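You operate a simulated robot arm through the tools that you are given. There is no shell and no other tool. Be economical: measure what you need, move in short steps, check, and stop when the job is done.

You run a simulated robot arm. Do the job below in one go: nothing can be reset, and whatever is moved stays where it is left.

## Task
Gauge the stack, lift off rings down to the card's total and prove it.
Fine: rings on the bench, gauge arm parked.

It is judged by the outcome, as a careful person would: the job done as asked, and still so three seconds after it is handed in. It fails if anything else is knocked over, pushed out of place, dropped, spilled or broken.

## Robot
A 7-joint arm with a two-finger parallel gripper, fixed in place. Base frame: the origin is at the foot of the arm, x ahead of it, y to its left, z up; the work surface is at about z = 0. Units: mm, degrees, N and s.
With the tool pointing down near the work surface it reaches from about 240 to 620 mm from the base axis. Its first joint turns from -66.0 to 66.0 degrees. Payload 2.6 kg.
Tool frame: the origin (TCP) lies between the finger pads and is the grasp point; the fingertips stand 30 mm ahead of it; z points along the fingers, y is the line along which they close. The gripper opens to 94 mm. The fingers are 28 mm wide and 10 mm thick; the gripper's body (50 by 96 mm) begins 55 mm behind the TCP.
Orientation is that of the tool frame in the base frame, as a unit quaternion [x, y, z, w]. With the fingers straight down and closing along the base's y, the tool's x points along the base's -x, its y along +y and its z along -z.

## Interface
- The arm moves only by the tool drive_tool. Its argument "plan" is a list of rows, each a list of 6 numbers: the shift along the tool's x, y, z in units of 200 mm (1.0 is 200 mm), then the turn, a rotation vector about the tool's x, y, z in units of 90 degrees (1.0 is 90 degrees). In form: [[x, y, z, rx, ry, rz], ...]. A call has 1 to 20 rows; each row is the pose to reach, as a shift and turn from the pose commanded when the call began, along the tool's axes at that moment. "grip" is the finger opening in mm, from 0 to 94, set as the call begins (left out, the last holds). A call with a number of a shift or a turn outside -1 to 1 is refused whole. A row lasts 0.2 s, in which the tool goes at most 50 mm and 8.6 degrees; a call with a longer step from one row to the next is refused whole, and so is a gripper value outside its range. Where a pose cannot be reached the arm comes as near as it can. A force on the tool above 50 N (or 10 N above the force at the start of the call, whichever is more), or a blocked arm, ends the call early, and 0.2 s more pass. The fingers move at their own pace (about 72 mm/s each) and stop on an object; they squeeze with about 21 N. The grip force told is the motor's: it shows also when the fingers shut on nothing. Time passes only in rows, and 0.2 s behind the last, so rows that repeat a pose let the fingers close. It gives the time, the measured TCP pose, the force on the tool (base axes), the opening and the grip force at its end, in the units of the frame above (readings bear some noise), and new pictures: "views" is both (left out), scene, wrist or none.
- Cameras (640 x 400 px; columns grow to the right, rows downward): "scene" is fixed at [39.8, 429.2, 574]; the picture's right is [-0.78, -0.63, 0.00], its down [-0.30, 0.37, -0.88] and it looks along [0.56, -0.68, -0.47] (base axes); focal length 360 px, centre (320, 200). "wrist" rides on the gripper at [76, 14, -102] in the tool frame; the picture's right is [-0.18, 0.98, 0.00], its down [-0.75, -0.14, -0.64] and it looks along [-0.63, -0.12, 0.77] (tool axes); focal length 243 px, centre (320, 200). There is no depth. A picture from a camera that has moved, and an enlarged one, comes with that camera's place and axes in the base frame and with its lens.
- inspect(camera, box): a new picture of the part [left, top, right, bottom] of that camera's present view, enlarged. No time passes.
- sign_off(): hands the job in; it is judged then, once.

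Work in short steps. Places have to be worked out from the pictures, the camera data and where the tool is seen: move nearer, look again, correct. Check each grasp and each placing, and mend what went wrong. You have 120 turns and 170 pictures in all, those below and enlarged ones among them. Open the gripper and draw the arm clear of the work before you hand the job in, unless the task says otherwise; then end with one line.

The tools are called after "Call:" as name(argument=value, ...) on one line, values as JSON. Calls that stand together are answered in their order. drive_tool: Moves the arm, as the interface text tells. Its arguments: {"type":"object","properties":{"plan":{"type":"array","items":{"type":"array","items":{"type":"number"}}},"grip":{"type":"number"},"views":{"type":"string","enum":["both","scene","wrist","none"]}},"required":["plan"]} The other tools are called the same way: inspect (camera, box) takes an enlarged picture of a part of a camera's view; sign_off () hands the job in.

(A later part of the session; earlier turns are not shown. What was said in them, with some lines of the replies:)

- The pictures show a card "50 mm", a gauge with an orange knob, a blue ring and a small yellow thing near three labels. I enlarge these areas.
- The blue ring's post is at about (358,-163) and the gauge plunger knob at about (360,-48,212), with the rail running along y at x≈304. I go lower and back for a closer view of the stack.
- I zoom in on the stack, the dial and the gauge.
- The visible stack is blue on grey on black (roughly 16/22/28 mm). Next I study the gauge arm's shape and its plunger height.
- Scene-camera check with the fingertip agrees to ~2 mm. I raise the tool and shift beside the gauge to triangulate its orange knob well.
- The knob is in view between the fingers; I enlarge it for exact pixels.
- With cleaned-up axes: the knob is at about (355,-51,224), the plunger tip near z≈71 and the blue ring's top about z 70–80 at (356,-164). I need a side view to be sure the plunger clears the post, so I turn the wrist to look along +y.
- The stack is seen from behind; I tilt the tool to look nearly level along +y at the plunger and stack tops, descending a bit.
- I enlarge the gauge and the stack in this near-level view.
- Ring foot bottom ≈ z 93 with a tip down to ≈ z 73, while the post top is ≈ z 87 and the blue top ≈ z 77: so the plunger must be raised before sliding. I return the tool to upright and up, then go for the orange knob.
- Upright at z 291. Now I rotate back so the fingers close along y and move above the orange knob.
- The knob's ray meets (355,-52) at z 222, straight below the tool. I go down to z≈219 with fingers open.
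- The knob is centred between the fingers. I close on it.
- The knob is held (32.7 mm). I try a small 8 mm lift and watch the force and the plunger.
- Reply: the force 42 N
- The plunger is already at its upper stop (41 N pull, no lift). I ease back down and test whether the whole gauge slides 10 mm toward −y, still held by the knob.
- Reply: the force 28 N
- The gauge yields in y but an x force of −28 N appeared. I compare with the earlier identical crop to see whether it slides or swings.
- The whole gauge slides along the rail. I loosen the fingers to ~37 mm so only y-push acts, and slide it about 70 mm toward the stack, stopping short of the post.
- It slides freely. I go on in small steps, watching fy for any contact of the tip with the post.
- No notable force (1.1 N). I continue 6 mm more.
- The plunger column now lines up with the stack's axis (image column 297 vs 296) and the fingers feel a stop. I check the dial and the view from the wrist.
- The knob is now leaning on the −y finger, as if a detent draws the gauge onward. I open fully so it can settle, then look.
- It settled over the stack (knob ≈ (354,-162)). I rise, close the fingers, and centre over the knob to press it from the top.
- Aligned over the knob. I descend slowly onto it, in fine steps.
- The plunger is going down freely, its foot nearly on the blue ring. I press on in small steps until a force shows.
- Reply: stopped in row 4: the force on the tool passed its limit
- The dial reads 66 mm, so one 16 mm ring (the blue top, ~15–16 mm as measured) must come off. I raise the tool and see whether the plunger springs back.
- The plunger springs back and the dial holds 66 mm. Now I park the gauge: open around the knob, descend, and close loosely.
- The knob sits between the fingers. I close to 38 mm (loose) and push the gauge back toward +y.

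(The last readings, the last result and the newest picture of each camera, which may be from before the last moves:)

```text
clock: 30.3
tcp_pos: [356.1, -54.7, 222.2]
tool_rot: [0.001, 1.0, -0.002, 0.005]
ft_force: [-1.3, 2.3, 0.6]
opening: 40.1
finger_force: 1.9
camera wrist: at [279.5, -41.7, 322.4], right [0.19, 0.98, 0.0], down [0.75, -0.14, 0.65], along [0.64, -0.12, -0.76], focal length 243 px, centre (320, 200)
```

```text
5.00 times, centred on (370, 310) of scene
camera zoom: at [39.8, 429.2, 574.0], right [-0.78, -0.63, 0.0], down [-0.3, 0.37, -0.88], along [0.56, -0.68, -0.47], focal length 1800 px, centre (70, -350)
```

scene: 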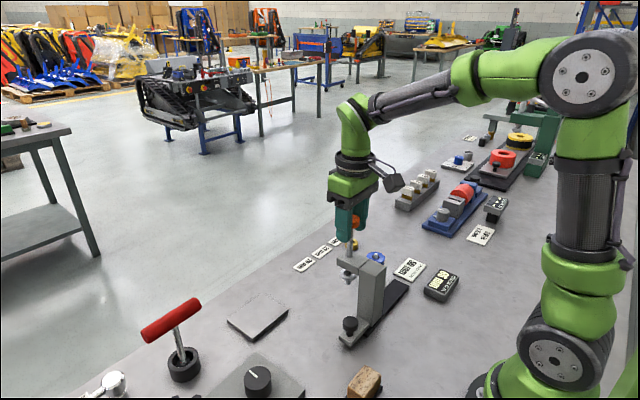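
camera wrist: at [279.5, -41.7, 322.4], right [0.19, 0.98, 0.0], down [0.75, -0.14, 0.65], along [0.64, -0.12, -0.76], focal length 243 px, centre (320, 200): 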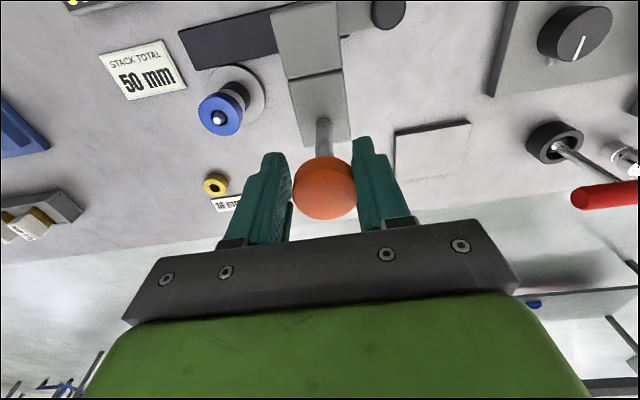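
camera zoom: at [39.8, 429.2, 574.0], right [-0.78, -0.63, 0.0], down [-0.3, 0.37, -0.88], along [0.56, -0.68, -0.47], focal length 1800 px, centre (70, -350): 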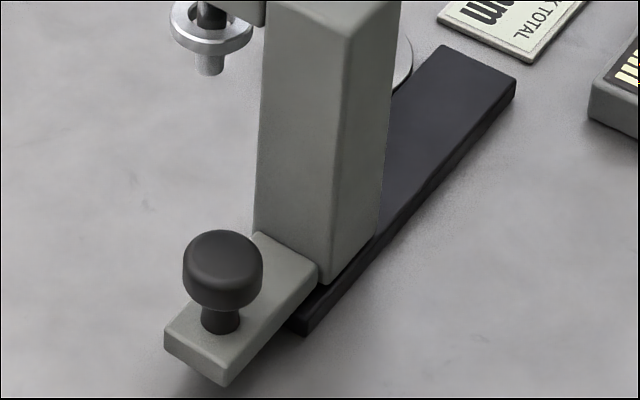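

It is back within ~1 mm and being drawn to the parking stop. I open wide to let it settle, then rise over it.

Call:
drive_tool(plan=[[0, 0, 0, 0, 0, 0], [0, 0, 0, 0, 0, 0], [0, 0, 0, 0, 0, 0], [0, 0, -0.15, 0, 0, 0], [0, 0, -0.3, 0, 0, 0], [0, 0, -0.4, 0, 0, 0]], grip=92, views="none")

Call:
inspect(camera="scene", box=[325, 270, 415, 350])

```text
clock: 31.7
tcp_pos: [353.4, -54.2, 300.6]
tool_rot: [0.001, 1.0, -0.002, 0.006]
ft_force: [0.6, 0.7, -0.4]
opening: 91.9
finger_force: 0.1
```

```text
5.00 times, centred on (370, 310) of scene
camera zoom: at [39.8, 429.2, 574.0], right [-0.78, -0.63, 0.0], down [-0.3, 0.37, -0.88], along [0.56, -0.68, -0.47], focal length 1800 px, centre (70, -350)
```

zoom: 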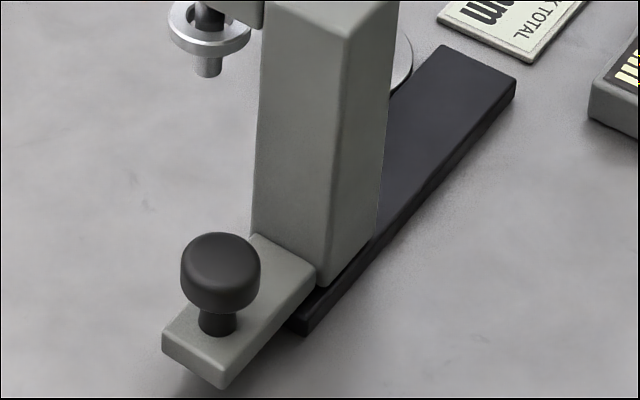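

The gauge is parked exactly as at the start. Next I move over the stack at (355,-163), lowering after clearing the gauge.

Call:
drive_tool(plan=[[-0.003, -0.2, 0, 0, 0, 0], [-0.006, -0.4, 0, 0, 0, 0], [-0.008, -0.545, 0.1, 0, 0, 0], [-0.008, -0.545, 0.3, 0, 0, 0], [-0.008, -0.545, 0.5, 0, 0, 0], [-0.008, -0.545, 0.6, 0, 0, 0], [-0.008, -0.545, 0.6, 0, 0, 0]], views="both")

```text
clock: 33.3
tcp_pos: [357.4, -163.7, 179.8]
tool_rot: [0.002, 1.0, -0.003, 0.005]
ft_force: [-0.7, 0.1, 0.5]
opening: 92.3
finger_force: 0.1
camera wrist: at [281.6, -151.6, 281.1], right [0.19, 0.98, 0.0], down [0.75, -0.14, 0.65], along [0.64, -0.12, -0.76], focal length 243 px, centre (320, 200)
```

scene: 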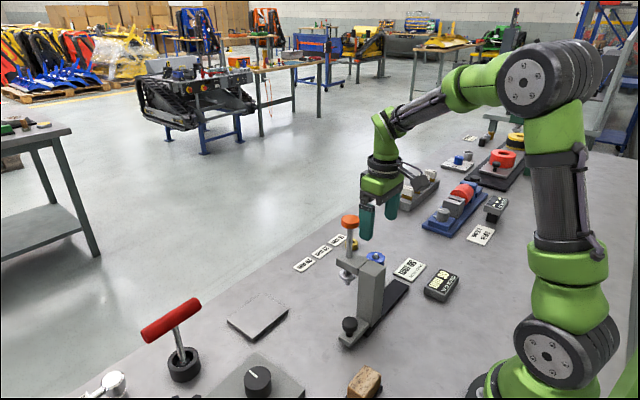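
wrist: 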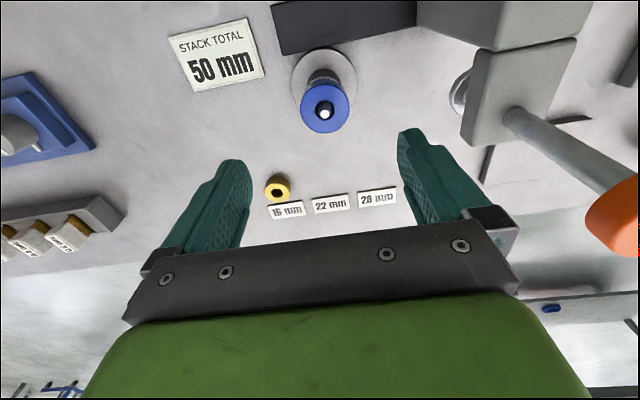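

The ring lies directly beneath (≈(354,-162)). I descend most of the way and check the alignment again.

Call:
drive_tool(plan=[[0.008, 0.006, 0.15, 0, 0, 0], [0.008, 0.006, 0.3, 0, 0, 0], [0.008, 0.006, 0.4, 0, 0, 0], [0.008, 0.006, 0.4, 0, 0, 0]], views="both")

```text
clock: 34.3
tcp_pos: [356.8, -164.6, 99.5]
tool_rot: [0.003, 1.0, -0.001, 0.005]
ft_force: [-0.2, 0.4, -0.4]
opening: 91.9
finger_force: 0.1
camera wrist: at [281.0, -152.0, 200.5], right [0.19, 0.98, 0.0], down [0.75, -0.14, 0.65], along [0.64, -0.12, -0.76], focal length 243 px, centre (320, 200)
```

scene: 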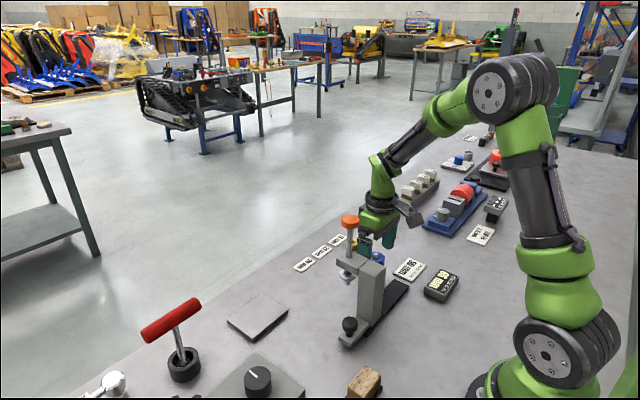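
wrist: 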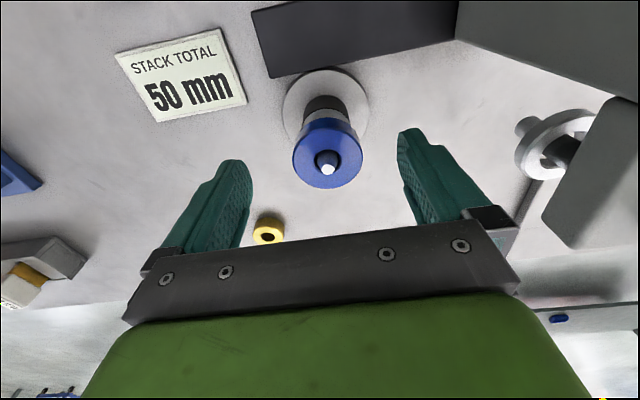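

Ring ≈ (353,-162), with top at z≈77. I shift 2 mm in y and descend to TCP z≈71 for the grasp height.

Call:
drive_tool(plan=[[0.008, 0.011, 0.07, 0, 0, 0], [0.008, 0.011, 0.14, 0, 0, 0], [0.008, 0.011, 0.14, 0, 0, 0]], views="wrist")

Call:
inspect(camera="scene", box=[335, 210, 425, 290])

```text
clock: 35.1
tcp_pos: [354.5, -162.3, 72.8]
tool_rot: [0.002, 1.0, -0.002, 0.005]
ft_force: [0.3, 0.0, 0.1]
opening: 92.1
finger_force: 0.0
camera wrist: at [278.9, -149.7, 173.5], right [0.19, 0.98, 0.0], down [0.75, -0.14, 0.65], along [0.64, -0.12, -0.76], focal length 243 px, centre (320, 200)
```

wrist: 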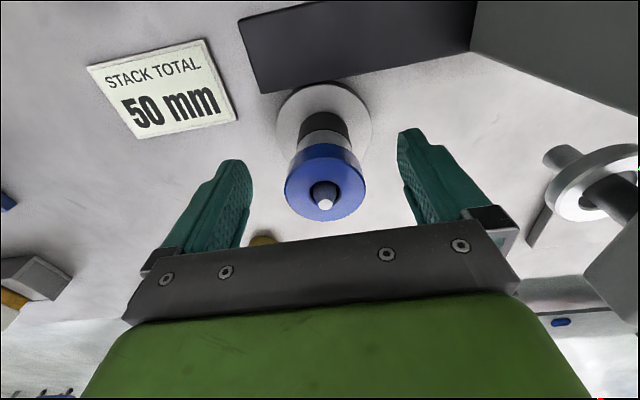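

```text
5.00 times, centred on (380, 250) of scene
camera zoom: at [39.8, 429.2, 574.0], right [-0.78, -0.63, 0.0], down [-0.3, 0.37, -0.88], along [0.56, -0.68, -0.47], focal length 1800 px, centre (20, -50)
```

zoom: 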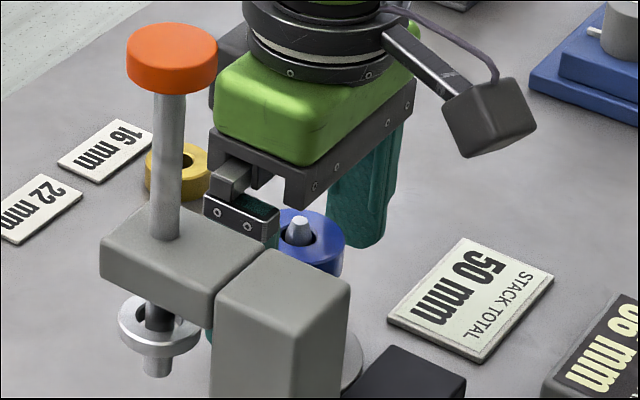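

The ring is centred between the pads. I close on it.

Call:
drive_tool(plan=[[0, 0, 0, 0, 0, 0], [0, 0, 0, 0, 0, 0], [0, 0, 0, 0, 0, 0], [0, 0, 0, 0, 0, 0]], grip=20, views="wrist")

```text
clock: 36.1
tcp_pos: [354.7, -161.0, 73.5]
tool_rot: [0.001, 1.0, -0.001, 0.006]
ft_force: [-0.4, 3.0, 0.1]
opening: 41.6
finger_force: 20.9
camera wrist: at [279.0, -149.4, 173.6], right [0.19, 0.98, 0.0], down [0.75, -0.14, 0.65], along [0.64, -0.12, -0.76], focal length 243 px, centre (320, 200)
```

wrist: 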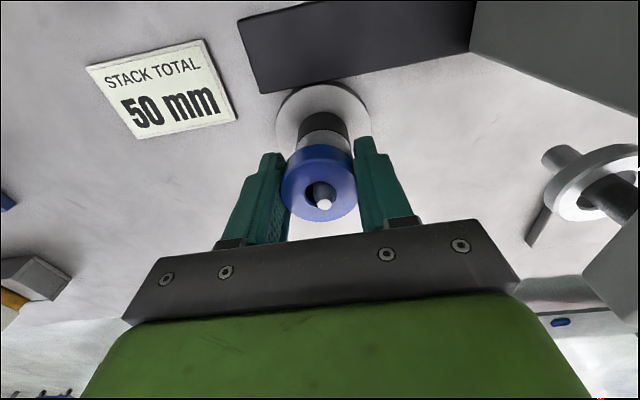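

Ring held at 41.6 mm. I lift it straight up 50 mm with a 0.6 mm relief in y.

Call:
drive_tool(plan=[[0, 0.003, -0.02, 0, 0, 0], [0, 0.003, -0.06, 0, 0, 0], [0, 0.003, -0.12, 0, 0, 0], [0, 0.003, -0.18, 0, 0, 0], [0, 0.003, -0.25, 0, 0, 0], [0, 0.003, -0.25, 0, 0, 0]], views="wrist")

Call:
inspect(camera="scene", box=[335, 210, 425, 290])

```text
clock: 37.5
tcp_pos: [354.3, -159.9, 123.1]
tool_rot: [0.002, 1.0, -0.002, 0.005]
ft_force: [-0.2, -0.7, -1.2]
opening: 41.4
finger_force: 20.7
camera wrist: at [278.2, -147.4, 224.7], right [0.19, 0.98, 0.0], down [0.75, -0.14, 0.65], along [0.64, -0.12, -0.76], focal length 243 px, centre (320, 200)
```

wrist: 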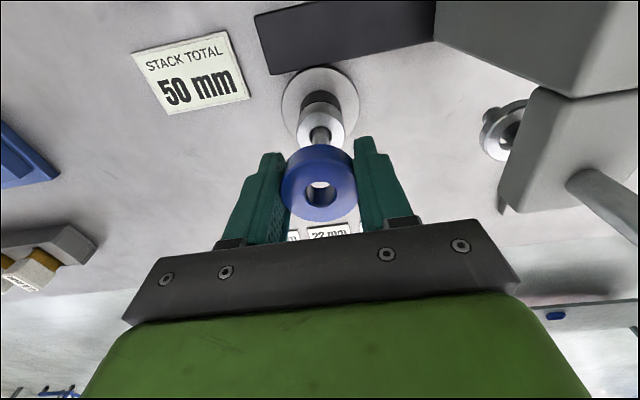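

```text
5.00 times, centred on (380, 250) of scene
camera zoom: at [39.8, 429.2, 574.0], right [-0.78, -0.63, 0.0], down [-0.3, 0.37, -0.88], along [0.56, -0.68, -0.47], focal length 1800 px, centre (20, -50)
```

zoom: 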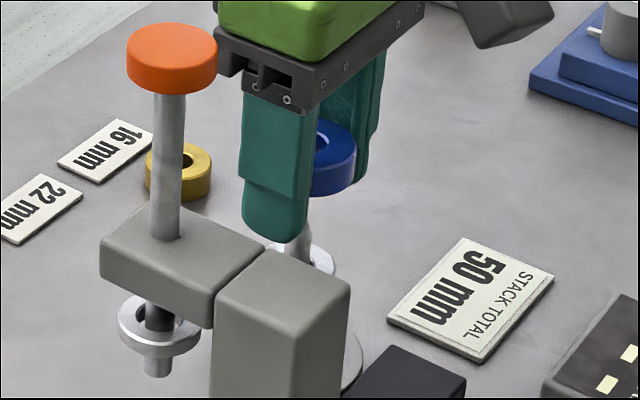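

Lifted cleanly, but the fingertips hang ~19 mm below the ring, so it could not be set flat on the bench from this grip. I lower it back on the post to re-grip nearer the fingertips.

Call:
drive_tool(plan=[[0, -0.001, 0.07, 0, 0, 0], [0, -0.001, 0.13, 0, 0, 0], [0, -0.001, 0.19, 0, 0, 0], [0, -0.001, 0.23, 0, 0, 0], [0, -0.001, 0.248, 0, 0, 0], [0, -0.001, 0.248, 0, 0, 0]], views="wrist")

```text
clock: 38.9
tcp_pos: [354.7, -160.4, 72.6]
tool_rot: [0.001, 1.0, 0.0, 0.005]
ft_force: [-1.1, 0.0, 0.4]
opening: 41.5
finger_force: 20.8
camera wrist: at [279.2, -147.3, 174.2], right [0.19, 0.98, 0.0], down [0.75, -0.14, 0.65], along [0.64, -0.12, -0.76], focal length 243 px, centre (320, 200)
```

wrist: 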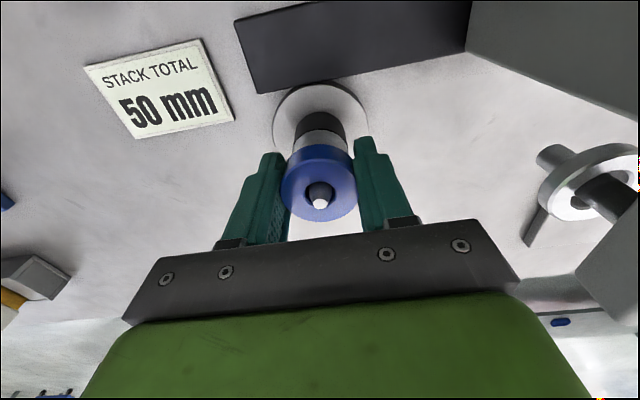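

It's back on the stack. I open slightly, rise 17 mm, and close again.

Call:
drive_tool(plan=[[0, 0, 0, 0, 0, 0], [0, 0, 0, 0, 0, 0], [0, 0, -0.05, 0, 0, 0], [0, 0, -0.088, 0, 0, 0], [0, 0, -0.088, 0, 0, 0]], grip=56, views="none")

Call:
drive_tool(plan=[[0, 0, 0, 0, 0, 0], [0, 0, 0, 0, 0, 0], [0, 0, 0, 0, 0, 0]], grip=20, views="wrist")

Call:
inspect(camera="scene", box=[335, 210, 425, 290])

```text
clock: 40.1
tcp_pos: [354.7, -160.0, 91.5]
tool_rot: [0.002, 1.0, -0.002, 0.006]
ft_force: [0.1, -0.3, -0.4]
opening: 56.1
finger_force: 0.0
```

```text
clock: 40.9
tcp_pos: [355.5, -160.7, 91.8]
tool_rot: [0.002, 1.0, -0.002, 0.005]
ft_force: [-0.5, 0.1, 1.6]
opening: 41.3
finger_force: 21.1
camera wrist: at [279.1, -147.9, 192.4], right [0.19, 0.98, 0.0], down [0.75, -0.14, 0.65], along [0.64, -0.12, -0.76], focal length 243 px, centre (320, 200)
```

wrist: 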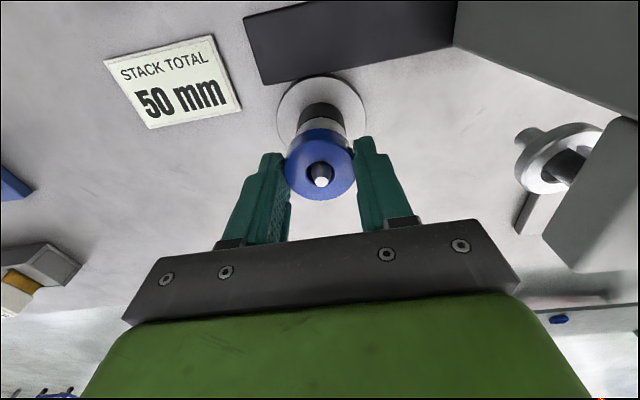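

```text
5.00 times, centred on (380, 250) of scene
camera zoom: at [39.8, 429.2, 574.0], right [-0.78, -0.63, 0.0], down [-0.3, 0.37, -0.88], along [0.56, -0.68, -0.47], focal length 1800 px, centre (20, -50)
```

zoom: 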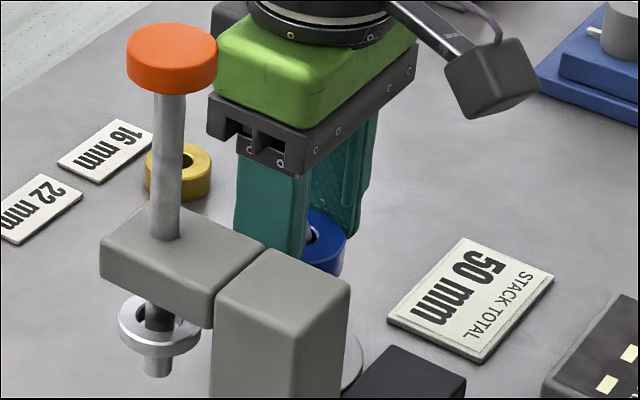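

The ring is gripped near the fingertips (41.3 mm, 21 N). I lift 50 mm and check.

Call:
drive_tool(plan=[[0, 0, -0.02, 0, 0, 0], [0, 0, -0.06, 0, 0, 0], [0, 0, -0.12, 0, 0, 0], [0, 0, -0.18, 0, 0, 0], [0, 0, -0.26, 0, 0, 0], [0, 0, -0.26, 0, 0, 0]], views="wrist")

Call:
inspect(camera="scene", box=[335, 210, 425, 290])

```text
clock: 42.3
tcp_pos: [354.5, -161.4, 142.5]
tool_rot: [0.002, 1.0, -0.003, 0.005]
ft_force: [1.1, 0.1, -0.9]
opening: 41.5
finger_force: 20.6
camera wrist: at [279.5, -148.1, 244.6], right [0.19, 0.98, 0.0], down [0.75, -0.14, 0.65], along [0.64, -0.12, -0.76], focal length 243 px, centre (320, 200)
```

wrist: 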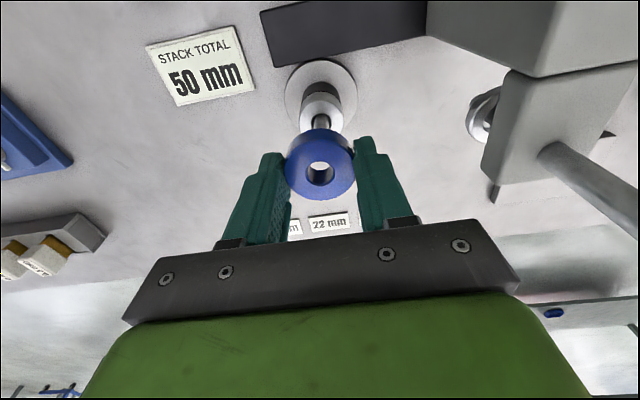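

```text
5.00 times, centred on (380, 250) of scene
camera zoom: at [39.8, 429.2, 574.0], right [-0.78, -0.63, 0.0], down [-0.3, 0.37, -0.88], along [0.56, -0.68, -0.47], focal length 1800 px, centre (20, -50)
```

zoom: 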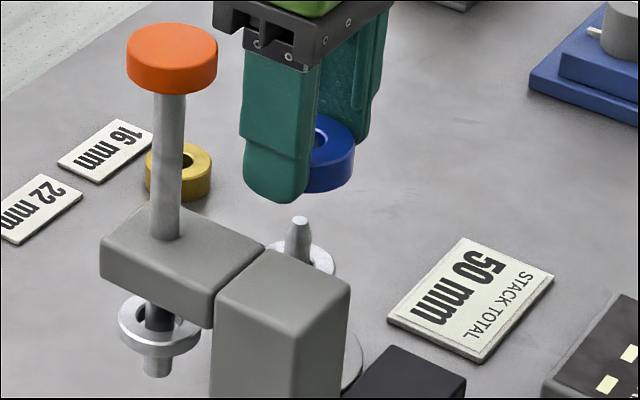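

The ring is clear, its bottom level with the fingertips. I carry it to clear bench at about (440,-190) and lower to just above the surface.

Call:
drive_tool(plan=[[-0.1, -0.035, 0, 0, 0, 0], [-0.22, -0.07, 0, 0, 0, 0], [-0.34, -0.11, 0, 0, 0, 0], [-0.43, -0.145, 0, 0, 0, 0], [-0.43, -0.145, 0.15, 0, 0, 0], [-0.43, -0.145, 0.3, 0, 0, 0], [-0.43, -0.145, 0.42, 0, 0, 0], [-0.43, -0.145, 0.5, 0, 0, 0], [-0.43, -0.145, 0.5, 0, 0, 0]], views="both")

Call:
inspect(camera="scene", box=[320, 200, 420, 290])

```text
clock: 44.3
tcp_pos: [441.6, -189.9, 44.4]
tool_rot: [0.003, 1.0, -0.001, 0.005]
ft_force: [-0.5, 0.0, -1.3]
opening: 41.1
finger_force: 21.3
camera wrist: at [365.7, -177.7, 145.2], right [0.19, 0.98, 0.0], down [0.75, -0.14, 0.65], along [0.64, -0.12, -0.76], focal length 243 px, centre (320, 200)
```

scene: 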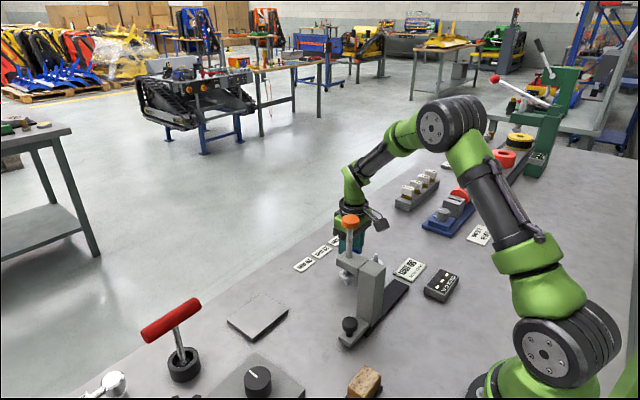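
wrist: 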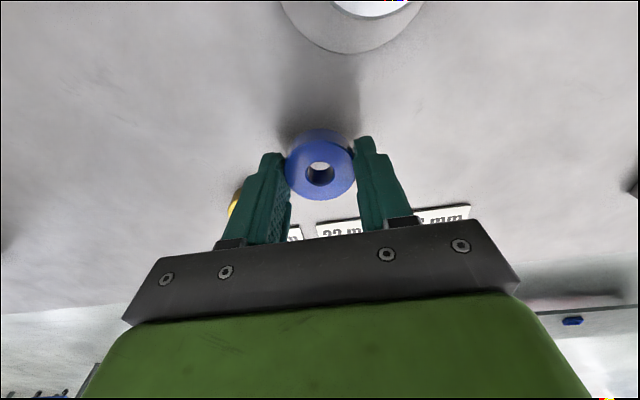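

```text
4.44 times, centred on (370, 245) of scene
camera zoom: at [39.8, 429.2, 574.0], right [-0.78, -0.63, 0.0], down [-0.3, 0.37, -0.88], along [0.56, -0.68, -0.47], focal length 1600 px, centre (98, 0)
```

zoom: 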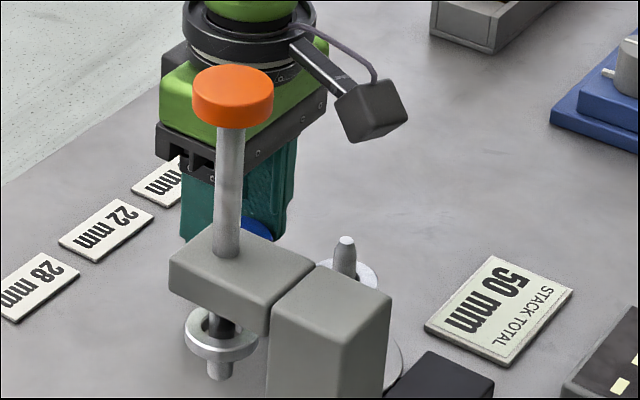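

About 14 mm above the bench. I lower in small steps and watch fz.

Call:
drive_tool(plan=[[0, 0, 0.015, 0, 0, 0], [0, 0, 0.03, 0, 0, 0], [0, 0, 0.045, 0, 0, 0], [0, 0, 0.058, 0, 0, 0], [0, 0, 0.058, 0, 0, 0]], views="none")

```text
clock: 45.5
tcp_pos: [441.3, -190.7, 32.7]
tool_rot: [0.002, 1.0, -0.001, 0.005]
ft_force: [-1.4, -0.4, -1.5]
opening: 41.2
finger_force: 21.5
```

No contact yet; further in 1 mm steps.

Call:
drive_tool(plan=[[0, 0, 0.005, 0, 0, 0], [0, 0, 0.01, 0, 0, 0], [0, 0, 0.014, 0, 0, 0], [0, 0, 0.014, 0, 0, 0]], views="wrist")

```text
clock: 46.5
tcp_pos: [440.9, -190.2, 30.1]
tool_rot: [0.001, 1.0, -0.001, 0.006]
ft_force: [-1.8, 0.3, 10.6]
opening: 41.5
finger_force: 20.9
camera wrist: at [365.4, -177.1, 131.0], right [0.19, 0.98, 0.0], down [0.75, -0.14, 0.65], along [0.64, -0.12, -0.76], focal length 243 px, centre (320, 200)
```

wrist: 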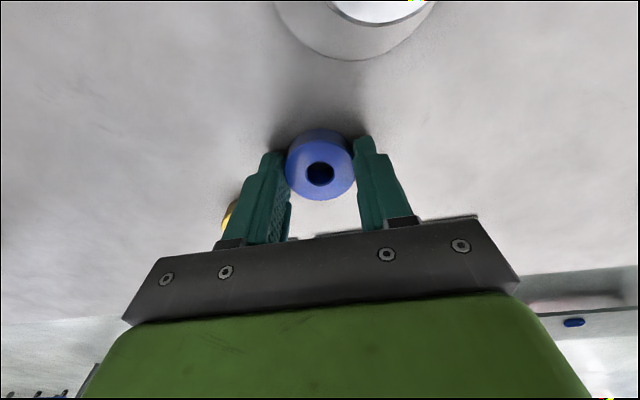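

Bench contact (10.6 N). I open modestly to 54 mm and rise.

Call:
drive_tool(plan=[[0, 0, -0.003, 0, 0, 0], [0, 0, -0.003, 0, 0, 0], [0, 0, -0.1, 0, 0, 0], [0, 0, -0.3, 0, 0, 0], [0, 0, -0.5, 0, 0, 0], [0, 0, -0.7, 0, 0, 0], [0, 0, -0.7, 0, 0, 0]], grip=54, views="both")

Call:
inspect(camera="scene", box=[320, 200, 420, 290])

```text
clock: 48.1
tcp_pos: [439.8, -191.8, 170.4]
tool_rot: [0.002, 1.0, -0.002, 0.005]
ft_force: [-0.1, 0.7, 0.5]
opening: 54.1
finger_force: 0.1
camera wrist: at [364.0, -178.9, 271.4], right [0.19, 0.98, 0.0], down [0.75, -0.14, 0.65], along [0.64, -0.12, -0.76], focal length 243 px, centre (320, 200)
```

scene: 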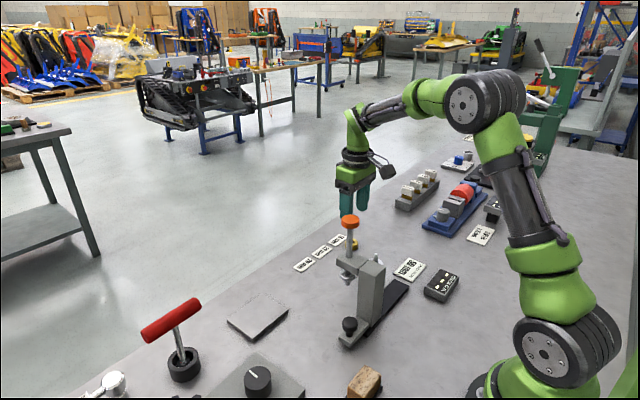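
wrist: 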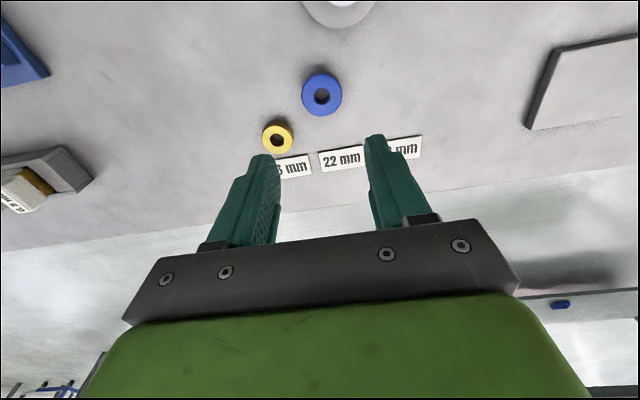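

```text
4.44 times, centred on (370, 245) of scene
camera zoom: at [39.8, 429.2, 574.0], right [-0.78, -0.63, 0.0], down [-0.3, 0.37, -0.88], along [0.56, -0.68, -0.47], focal length 1600 px, centre (98, 0)
```

zoom: 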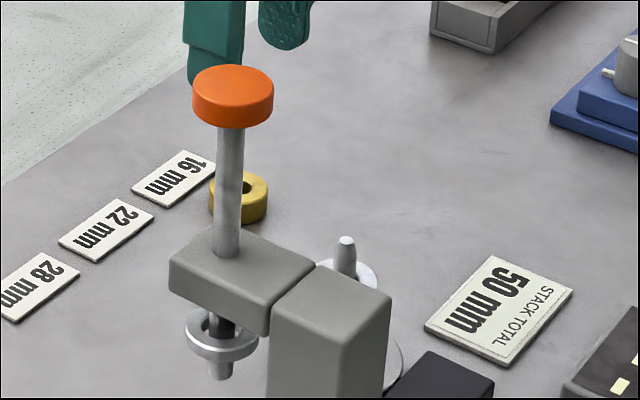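

The blue ring lies flat on the bench. Now I rise and return to the orange knob at (355,-52) for the proving measurement.

Call:
drive_tool(plan=[[0, 0, -0.2, 0, 0, 0], [0, 0, -0.4, 0, 0, 0], [0, 0, -0.64, 0, 0, 0], [0.1, 0.15, -0.64, 0, 0, 0], [0.2, 0.3, -0.64, 0, 0, 0], [0.3, 0.45, -0.64, 0, 0, 0], [0.38, 0.6, -0.64, 0, 0, 0], [0.423, 0.7, -0.64, 0, 0, 0], [0.423, 0.7, -0.64, 0, 0, 0]], grip=74, views="wrist")

```text
clock: 50.1
tcp_pos: [354.9, -46.6, 295.7]
tool_rot: [0.002, 1.0, -0.002, 0.005]
ft_force: [0.8, 0.6, -0.2]
opening: 74.0
finger_force: 0.0
camera wrist: at [279.3, -34.6, 396.6], right [0.19, 0.98, 0.0], down [0.75, -0.14, 0.65], along [0.64, -0.12, -0.76], focal length 243 px, centre (320, 200)
```

wrist: 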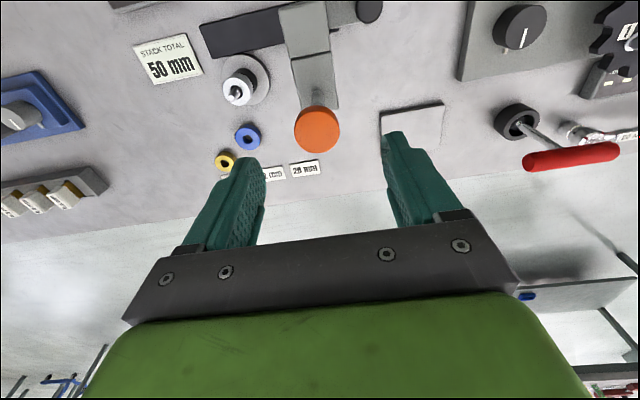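

I shift 5 mm to −y and descend around the knob.

Call:
drive_tool(plan=[[0, -0.025, 0.05, 0, 0, 0], [0, -0.025, 0.2, 0, 0, 0], [0, -0.025, 0.35, 0, 0, 0], [0, -0.025, 0.375, 0, 0, 0], [0, -0.025, 0.375, 0, 0, 0]], views="wrist")

```text
clock: 51.3
tcp_pos: [354.6, -53.1, 221.3]
tool_rot: [0.001, 1.0, -0.002, 0.005]
ft_force: [0.7, 1.6, -0.4]
opening: 73.9
finger_force: 0.0
camera wrist: at [280.6, -41.1, 322.9], right [0.19, 0.98, 0.0], down [0.75, -0.14, 0.65], along [0.64, -0.12, -0.76], focal length 243 px, centre (320, 200)
```

wrist: 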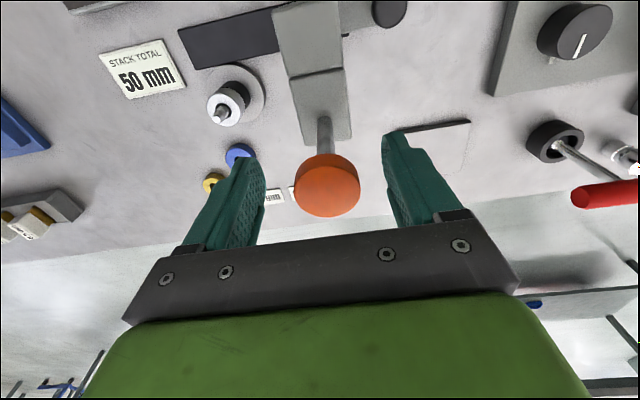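

I close loosely to 38 mm and slide the gauge over the stack as before, ending slowly.

Call:
drive_tool(plan=[[0, 0, 0, 0, 0, 0], [0, 0, 0, 0, 0, 0], [0, -0.03, 0, 0, 0, 0], [0, -0.08, 0, 0, 0, 0], [0, -0.14, 0, 0, 0, 0], [0, -0.2, 0, 0, 0, 0], [0, -0.26, 0, 0, 0, 0], [0, -0.32, 0, 0, 0, 0], [0, -0.38, 0, 0, 0, 0], [0, -0.43, 0, 0, 0, 0], [0, -0.46, 0, 0, 0, 0], [0, -0.485, 0, 0, 0, 0], [0, -0.505, 0, 0, 0, 0], [0, -0.515, 0, 0, 0, 0], [0, -0.515, 0, 0, 0, 0]], grip=38, views="none")

Call:
drive_tool(plan=[[0, 0, 0, 0, 0, 0], [0, 0, 0, 0, 0, 0], [0, 0, 0, 0, 0, 0]], grip=90, views="both")

```text
clock: 54.5
tcp_pos: [355.1, -157.7, 220.9]
tool_rot: [0.002, 1.0, -0.002, 0.005]
ft_force: [-0.3, -1.4, 0.0]
opening: 38.3
finger_force: 0.5
```

```text
clock: 55.3
tcp_pos: [354.7, -157.6, 221.3]
tool_rot: [0.002, 1.0, -0.002, 0.006]
ft_force: [0.3, 0.2, -1.2]
opening: 89.9
finger_force: 0.1
camera wrist: at [279.0, -144.5, 322.4], right [0.19, 0.98, 0.0], down [0.75, -0.14, 0.65], along [0.64, -0.12, -0.76], focal length 243 px, centre (320, 200)
```

scene: 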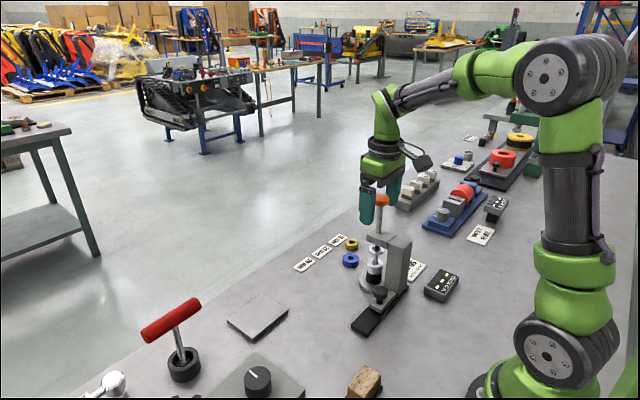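
wrist: 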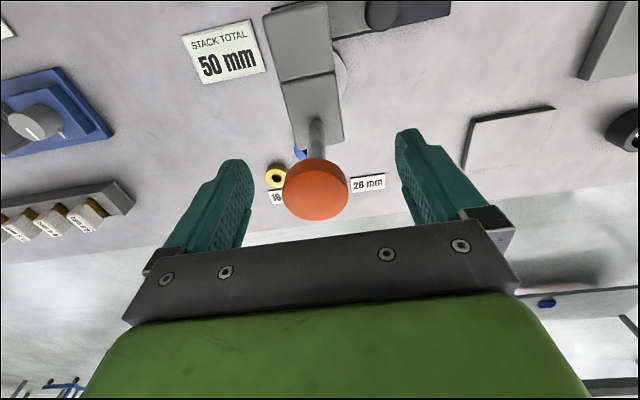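

The gauge settled over the stack. I rise, centre over the knob (−4 mm in y) and close the fingers.

Call:
drive_tool(plan=[[0, 0, -0.15, 0, 0, 0], [0, 0, -0.27, 0, 0, 0], [0, -0.018, -0.27, 0, 0, 0], [0, -0.018, -0.27, 0, 0, 0]], views="none")

Call:
drive_tool(plan=[[0, 0, 0, 0, 0, 0], [0, 0, 0, 0, 0, 0], [0, 0, 0, 0, 0, 0], [0, 0, 0.05, 0, 0, 0], [0, 0, 0.1, 0, 0, 0], [0, 0, 0.14, 0, 0, 0]], grip=2, views="none")

Call:
inspect(camera="scene", box=[340, 180, 460, 310])

```text
clock: 56.3
tcp_pos: [353.2, -162.2, 276.3]
tool_rot: [0.001, 1.0, -0.003, 0.005]
ft_force: [0.1, 0.7, -0.7]
opening: 90.0
finger_force: 0.1
```

```text
clock: 57.7
tcp_pos: [355.0, -160.8, 248.5]
tool_rot: [0.002, 1.0, -0.001, 0.005]
ft_force: [-0.1, -0.8, 0.4]
opening: 2.0
finger_force: 0.1
```

```text
3.08 times, centred on (400, 245) of scene
camera zoom: at [39.8, 429.2, 574.0], right [-0.78, -0.63, 0.0], down [-0.3, 0.37, -0.88], along [0.56, -0.68, -0.47], focal length 1108 px, centre (74, 62)
```

zoom: 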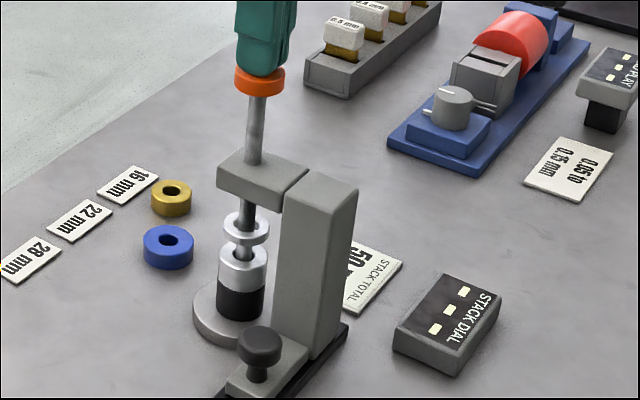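

The plunger follows; expected contact is near TCP z≈228. I press down, finer toward the end.

Call:
drive_tool(plan=[[0, 0, 0.03, 0, 0, 0], [0, 0, 0.06, 0, 0, 0], [0, 0, 0.08, 0, 0, 0], [0, 0, 0.09, 0, 0, 0], [0, 0, 0.096, 0, 0, 0], [0, 0, 0.1, 0, 0, 0], [0, 0, 0.104, 0, 0, 0], [0, 0, 0.108, 0, 0, 0], [0, 0, 0.112, 0, 0, 0], [0, 0, 0.112, 0, 0, 0]], views="none")

Call:
inspect(camera="scene", box=[340, 180, 460, 310])

```text
clock: 59.9
tcp_pos: [355.9, -160.9, 228.9]
tool_rot: [0.002, 1.0, -0.002, 0.007]
ft_force: [-15.7, 8.4, 41.3]
opening: 2.2
finger_force: 0.4
```

```text
3.08 times, centred on (400, 245) of scene
camera zoom: at [39.5, 429.3, 573.9], right [-0.78, -0.63, 0.0], down [-0.3, 0.36, -0.88], along [0.56, -0.68, -0.47], focal length 1108 px, centre (74, 62)
```

zoom: 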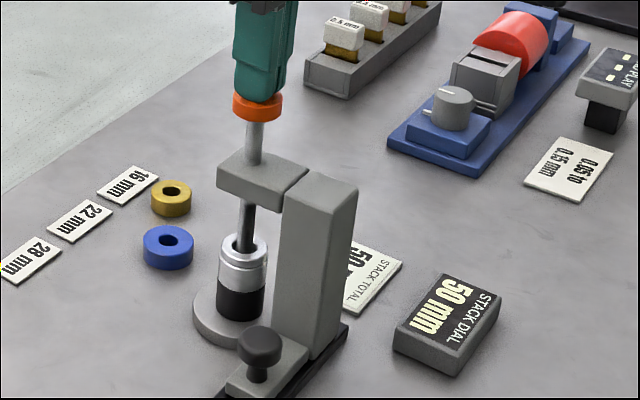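

The dial reads 50 mm: matching the card. I raise off the knob and open the fingers.

Call:
drive_tool(plan=[[0, 0, -0.05, 0, 0, 0], [0, 0, -0.15, 0, 0, 0], [0, 0, -0.25, 0, 0, 0], [0, 0, -0.37, 0, 0, 0], [0, 0, -0.37, 0, 0, 0]], views="none")

Call:
drive_tool(plan=[[0, 0, 0, 0, 0, 0], [0, 0, 0, 0, 0, 0], [0, 0, 0, 0, 0, 0]], grip=74, views="both")

```text
clock: 61.1
tcp_pos: [352.4, -158.8, 299.9]
tool_rot: [0.001, 1.0, -0.001, 0.005]
ft_force: [0.4, 0.2, -0.1]
opening: 2.1
finger_force: 0.0
```

```text
clock: 61.9
tcp_pos: [353.4, -159.3, 300.0]
tool_rot: [0.002, 1.0, -0.002, 0.005]
ft_force: [0.4, -0.1, 0.2]
opening: 74.2
finger_force: 0.0
camera wrist: at [277.3, -146.6, 401.0], right [0.19, 0.98, 0.0], down [0.75, -0.14, 0.65], along [0.64, -0.12, -0.76], focal length 243 px, centre (320, 200)
```

scene: 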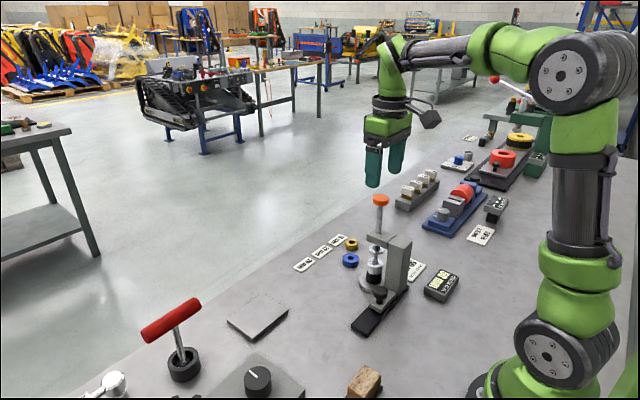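
wrist: 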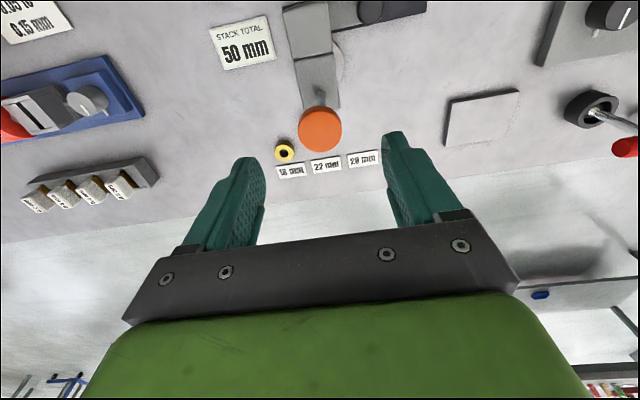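

Now I descend around the knob again (−2 mm in y) to park the gauge.

Call:
drive_tool(plan=[[0, -0.008, 0.15, 0, 0, 0], [0, -0.008, 0.3, 0, 0, 0], [0, -0.008, 0.395, 0, 0, 0], [0, -0.008, 0.395, 0, 0, 0]], views="none")

Call:
drive_tool(plan=[[0, 0, 0, 0, 0, 0], [0, 0, 0, 0, 0, 0], [0, 0.03, 0, 0, 0, 0], [0, 0.08, 0, 0, 0, 0], [0, 0.14, 0, 0, 0, 0], [0, 0.2, 0, 0, 0, 0], [0, 0.26, 0, 0, 0, 0], [0, 0.32, 0, 0, 0, 0], [0, 0.38, 0, 0, 0, 0], [0, 0.43, 0, 0, 0, 0], [0, 0.47, 0, 0, 0, 0], [0, 0.5, 0, 0, 0, 0], [0, 0.53, 0, 0, 0, 0], [0, 0.53, 0, 0, 0, 0]], grip=38, views="scene")

```text
clock: 62.9
tcp_pos: [355.9, -160.4, 221.9]
tool_rot: [0.001, 1.0, -0.002, 0.006]
ft_force: [-0.4, 1.0, 0.4]
opening: 74.1
finger_force: 0.1
```

```text
clock: 65.9
tcp_pos: [355.3, -55.5, 220.7]
tool_rot: [0.0, 1.0, -0.001, 0.006]
ft_force: [-0.1, 2.1, 0.4]
opening: 39.5
finger_force: 1.0
```

scene: 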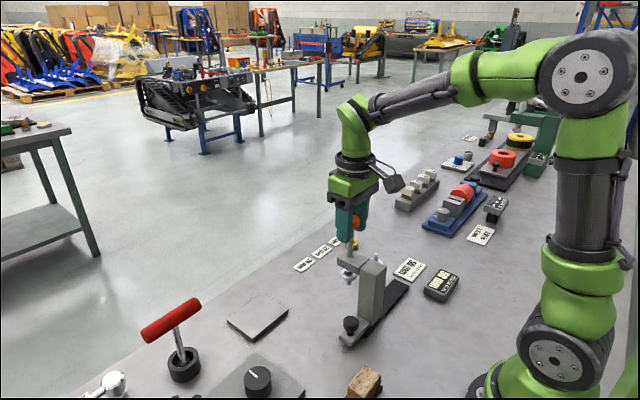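

The gauge is back at its park end. I open wide, let it settle, rise and check.

Call:
drive_tool(plan=[[0, 0, 0, 0, 0, 0], [0, 0, 0, 0, 0, 0], [0, 0, 0, 0, 0, 0], [0, 0, -0.2, 0, 0, 0], [0, 0, -0.4, 0, 0, 0], [0, 0, -0.6, 0, 0, 0], [0, 0, -0.8, 0, 0, 0], [0, 0, -0.8, 0, 0, 0]], grip=92, views="both")

Call:
inspect(camera="scene", box=[325, 270, 415, 350])

Call:
inspect(camera="scene", box=[340, 180, 460, 310])

```text
clock: 67.7
tcp_pos: [350.6, -57.7, 379.2]
tool_rot: [0.002, 1.0, -0.001, 0.004]
ft_force: [0.9, -0.1, 0.4]
opening: 91.9
finger_force: 0.1
camera wrist: at [275.5, -44.7, 480.4], right [0.19, 0.98, 0.0], down [0.75, -0.14, 0.65], along [0.64, -0.12, -0.76], focal length 243 px, centre (320, 200)
```

scene: 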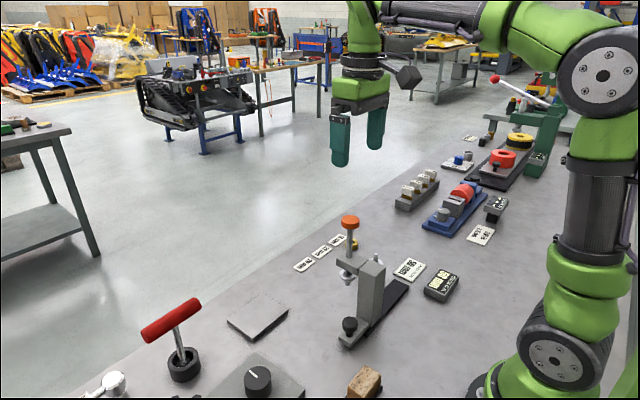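
wrist: 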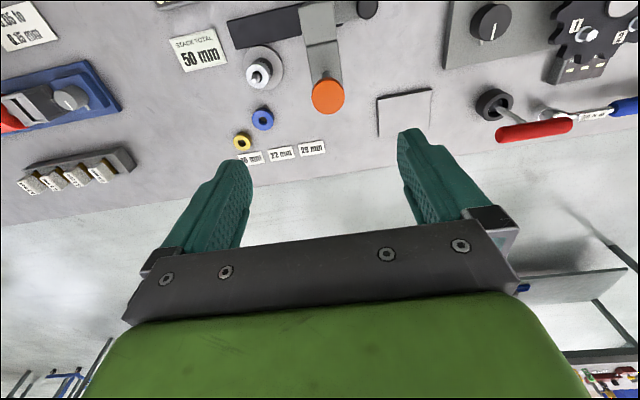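

```text
5.00 times, centred on (370, 310) of scene
camera zoom: at [39.8, 429.2, 574.0], right [-0.78, -0.63, 0.0], down [-0.3, 0.37, -0.88], along [0.56, -0.68, -0.47], focal length 1800 px, centre (70, -350)
```

zoom: 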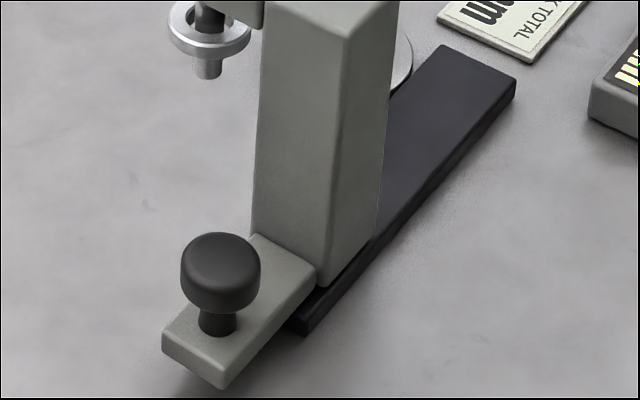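

```text
3.08 times, centred on (400, 245) of scene
camera zoom: at [39.8, 429.2, 574.0], right [-0.78, -0.63, 0.0], down [-0.3, 0.37, -0.88], along [0.56, -0.68, -0.47], focal length 1108 px, centre (74, 62)
```

zoom: 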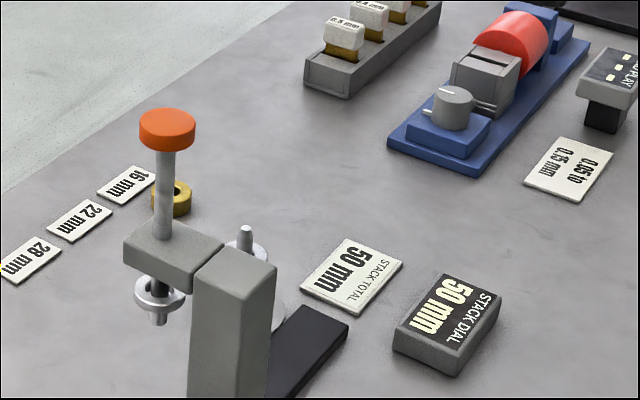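

The gauge is parked as at the start, the dial holds 50 mm, the blue ring lies on the bench, the gripper is open and the arm is clear. I hand in.

Call:
sign_off()

```text
The job is handed in.
```

The stack gauged 66 mm, so I lifted off the top (blue) ring and laid it on the bench. It then gauged 50 mm, matching the card, and the gauge arm is parked.
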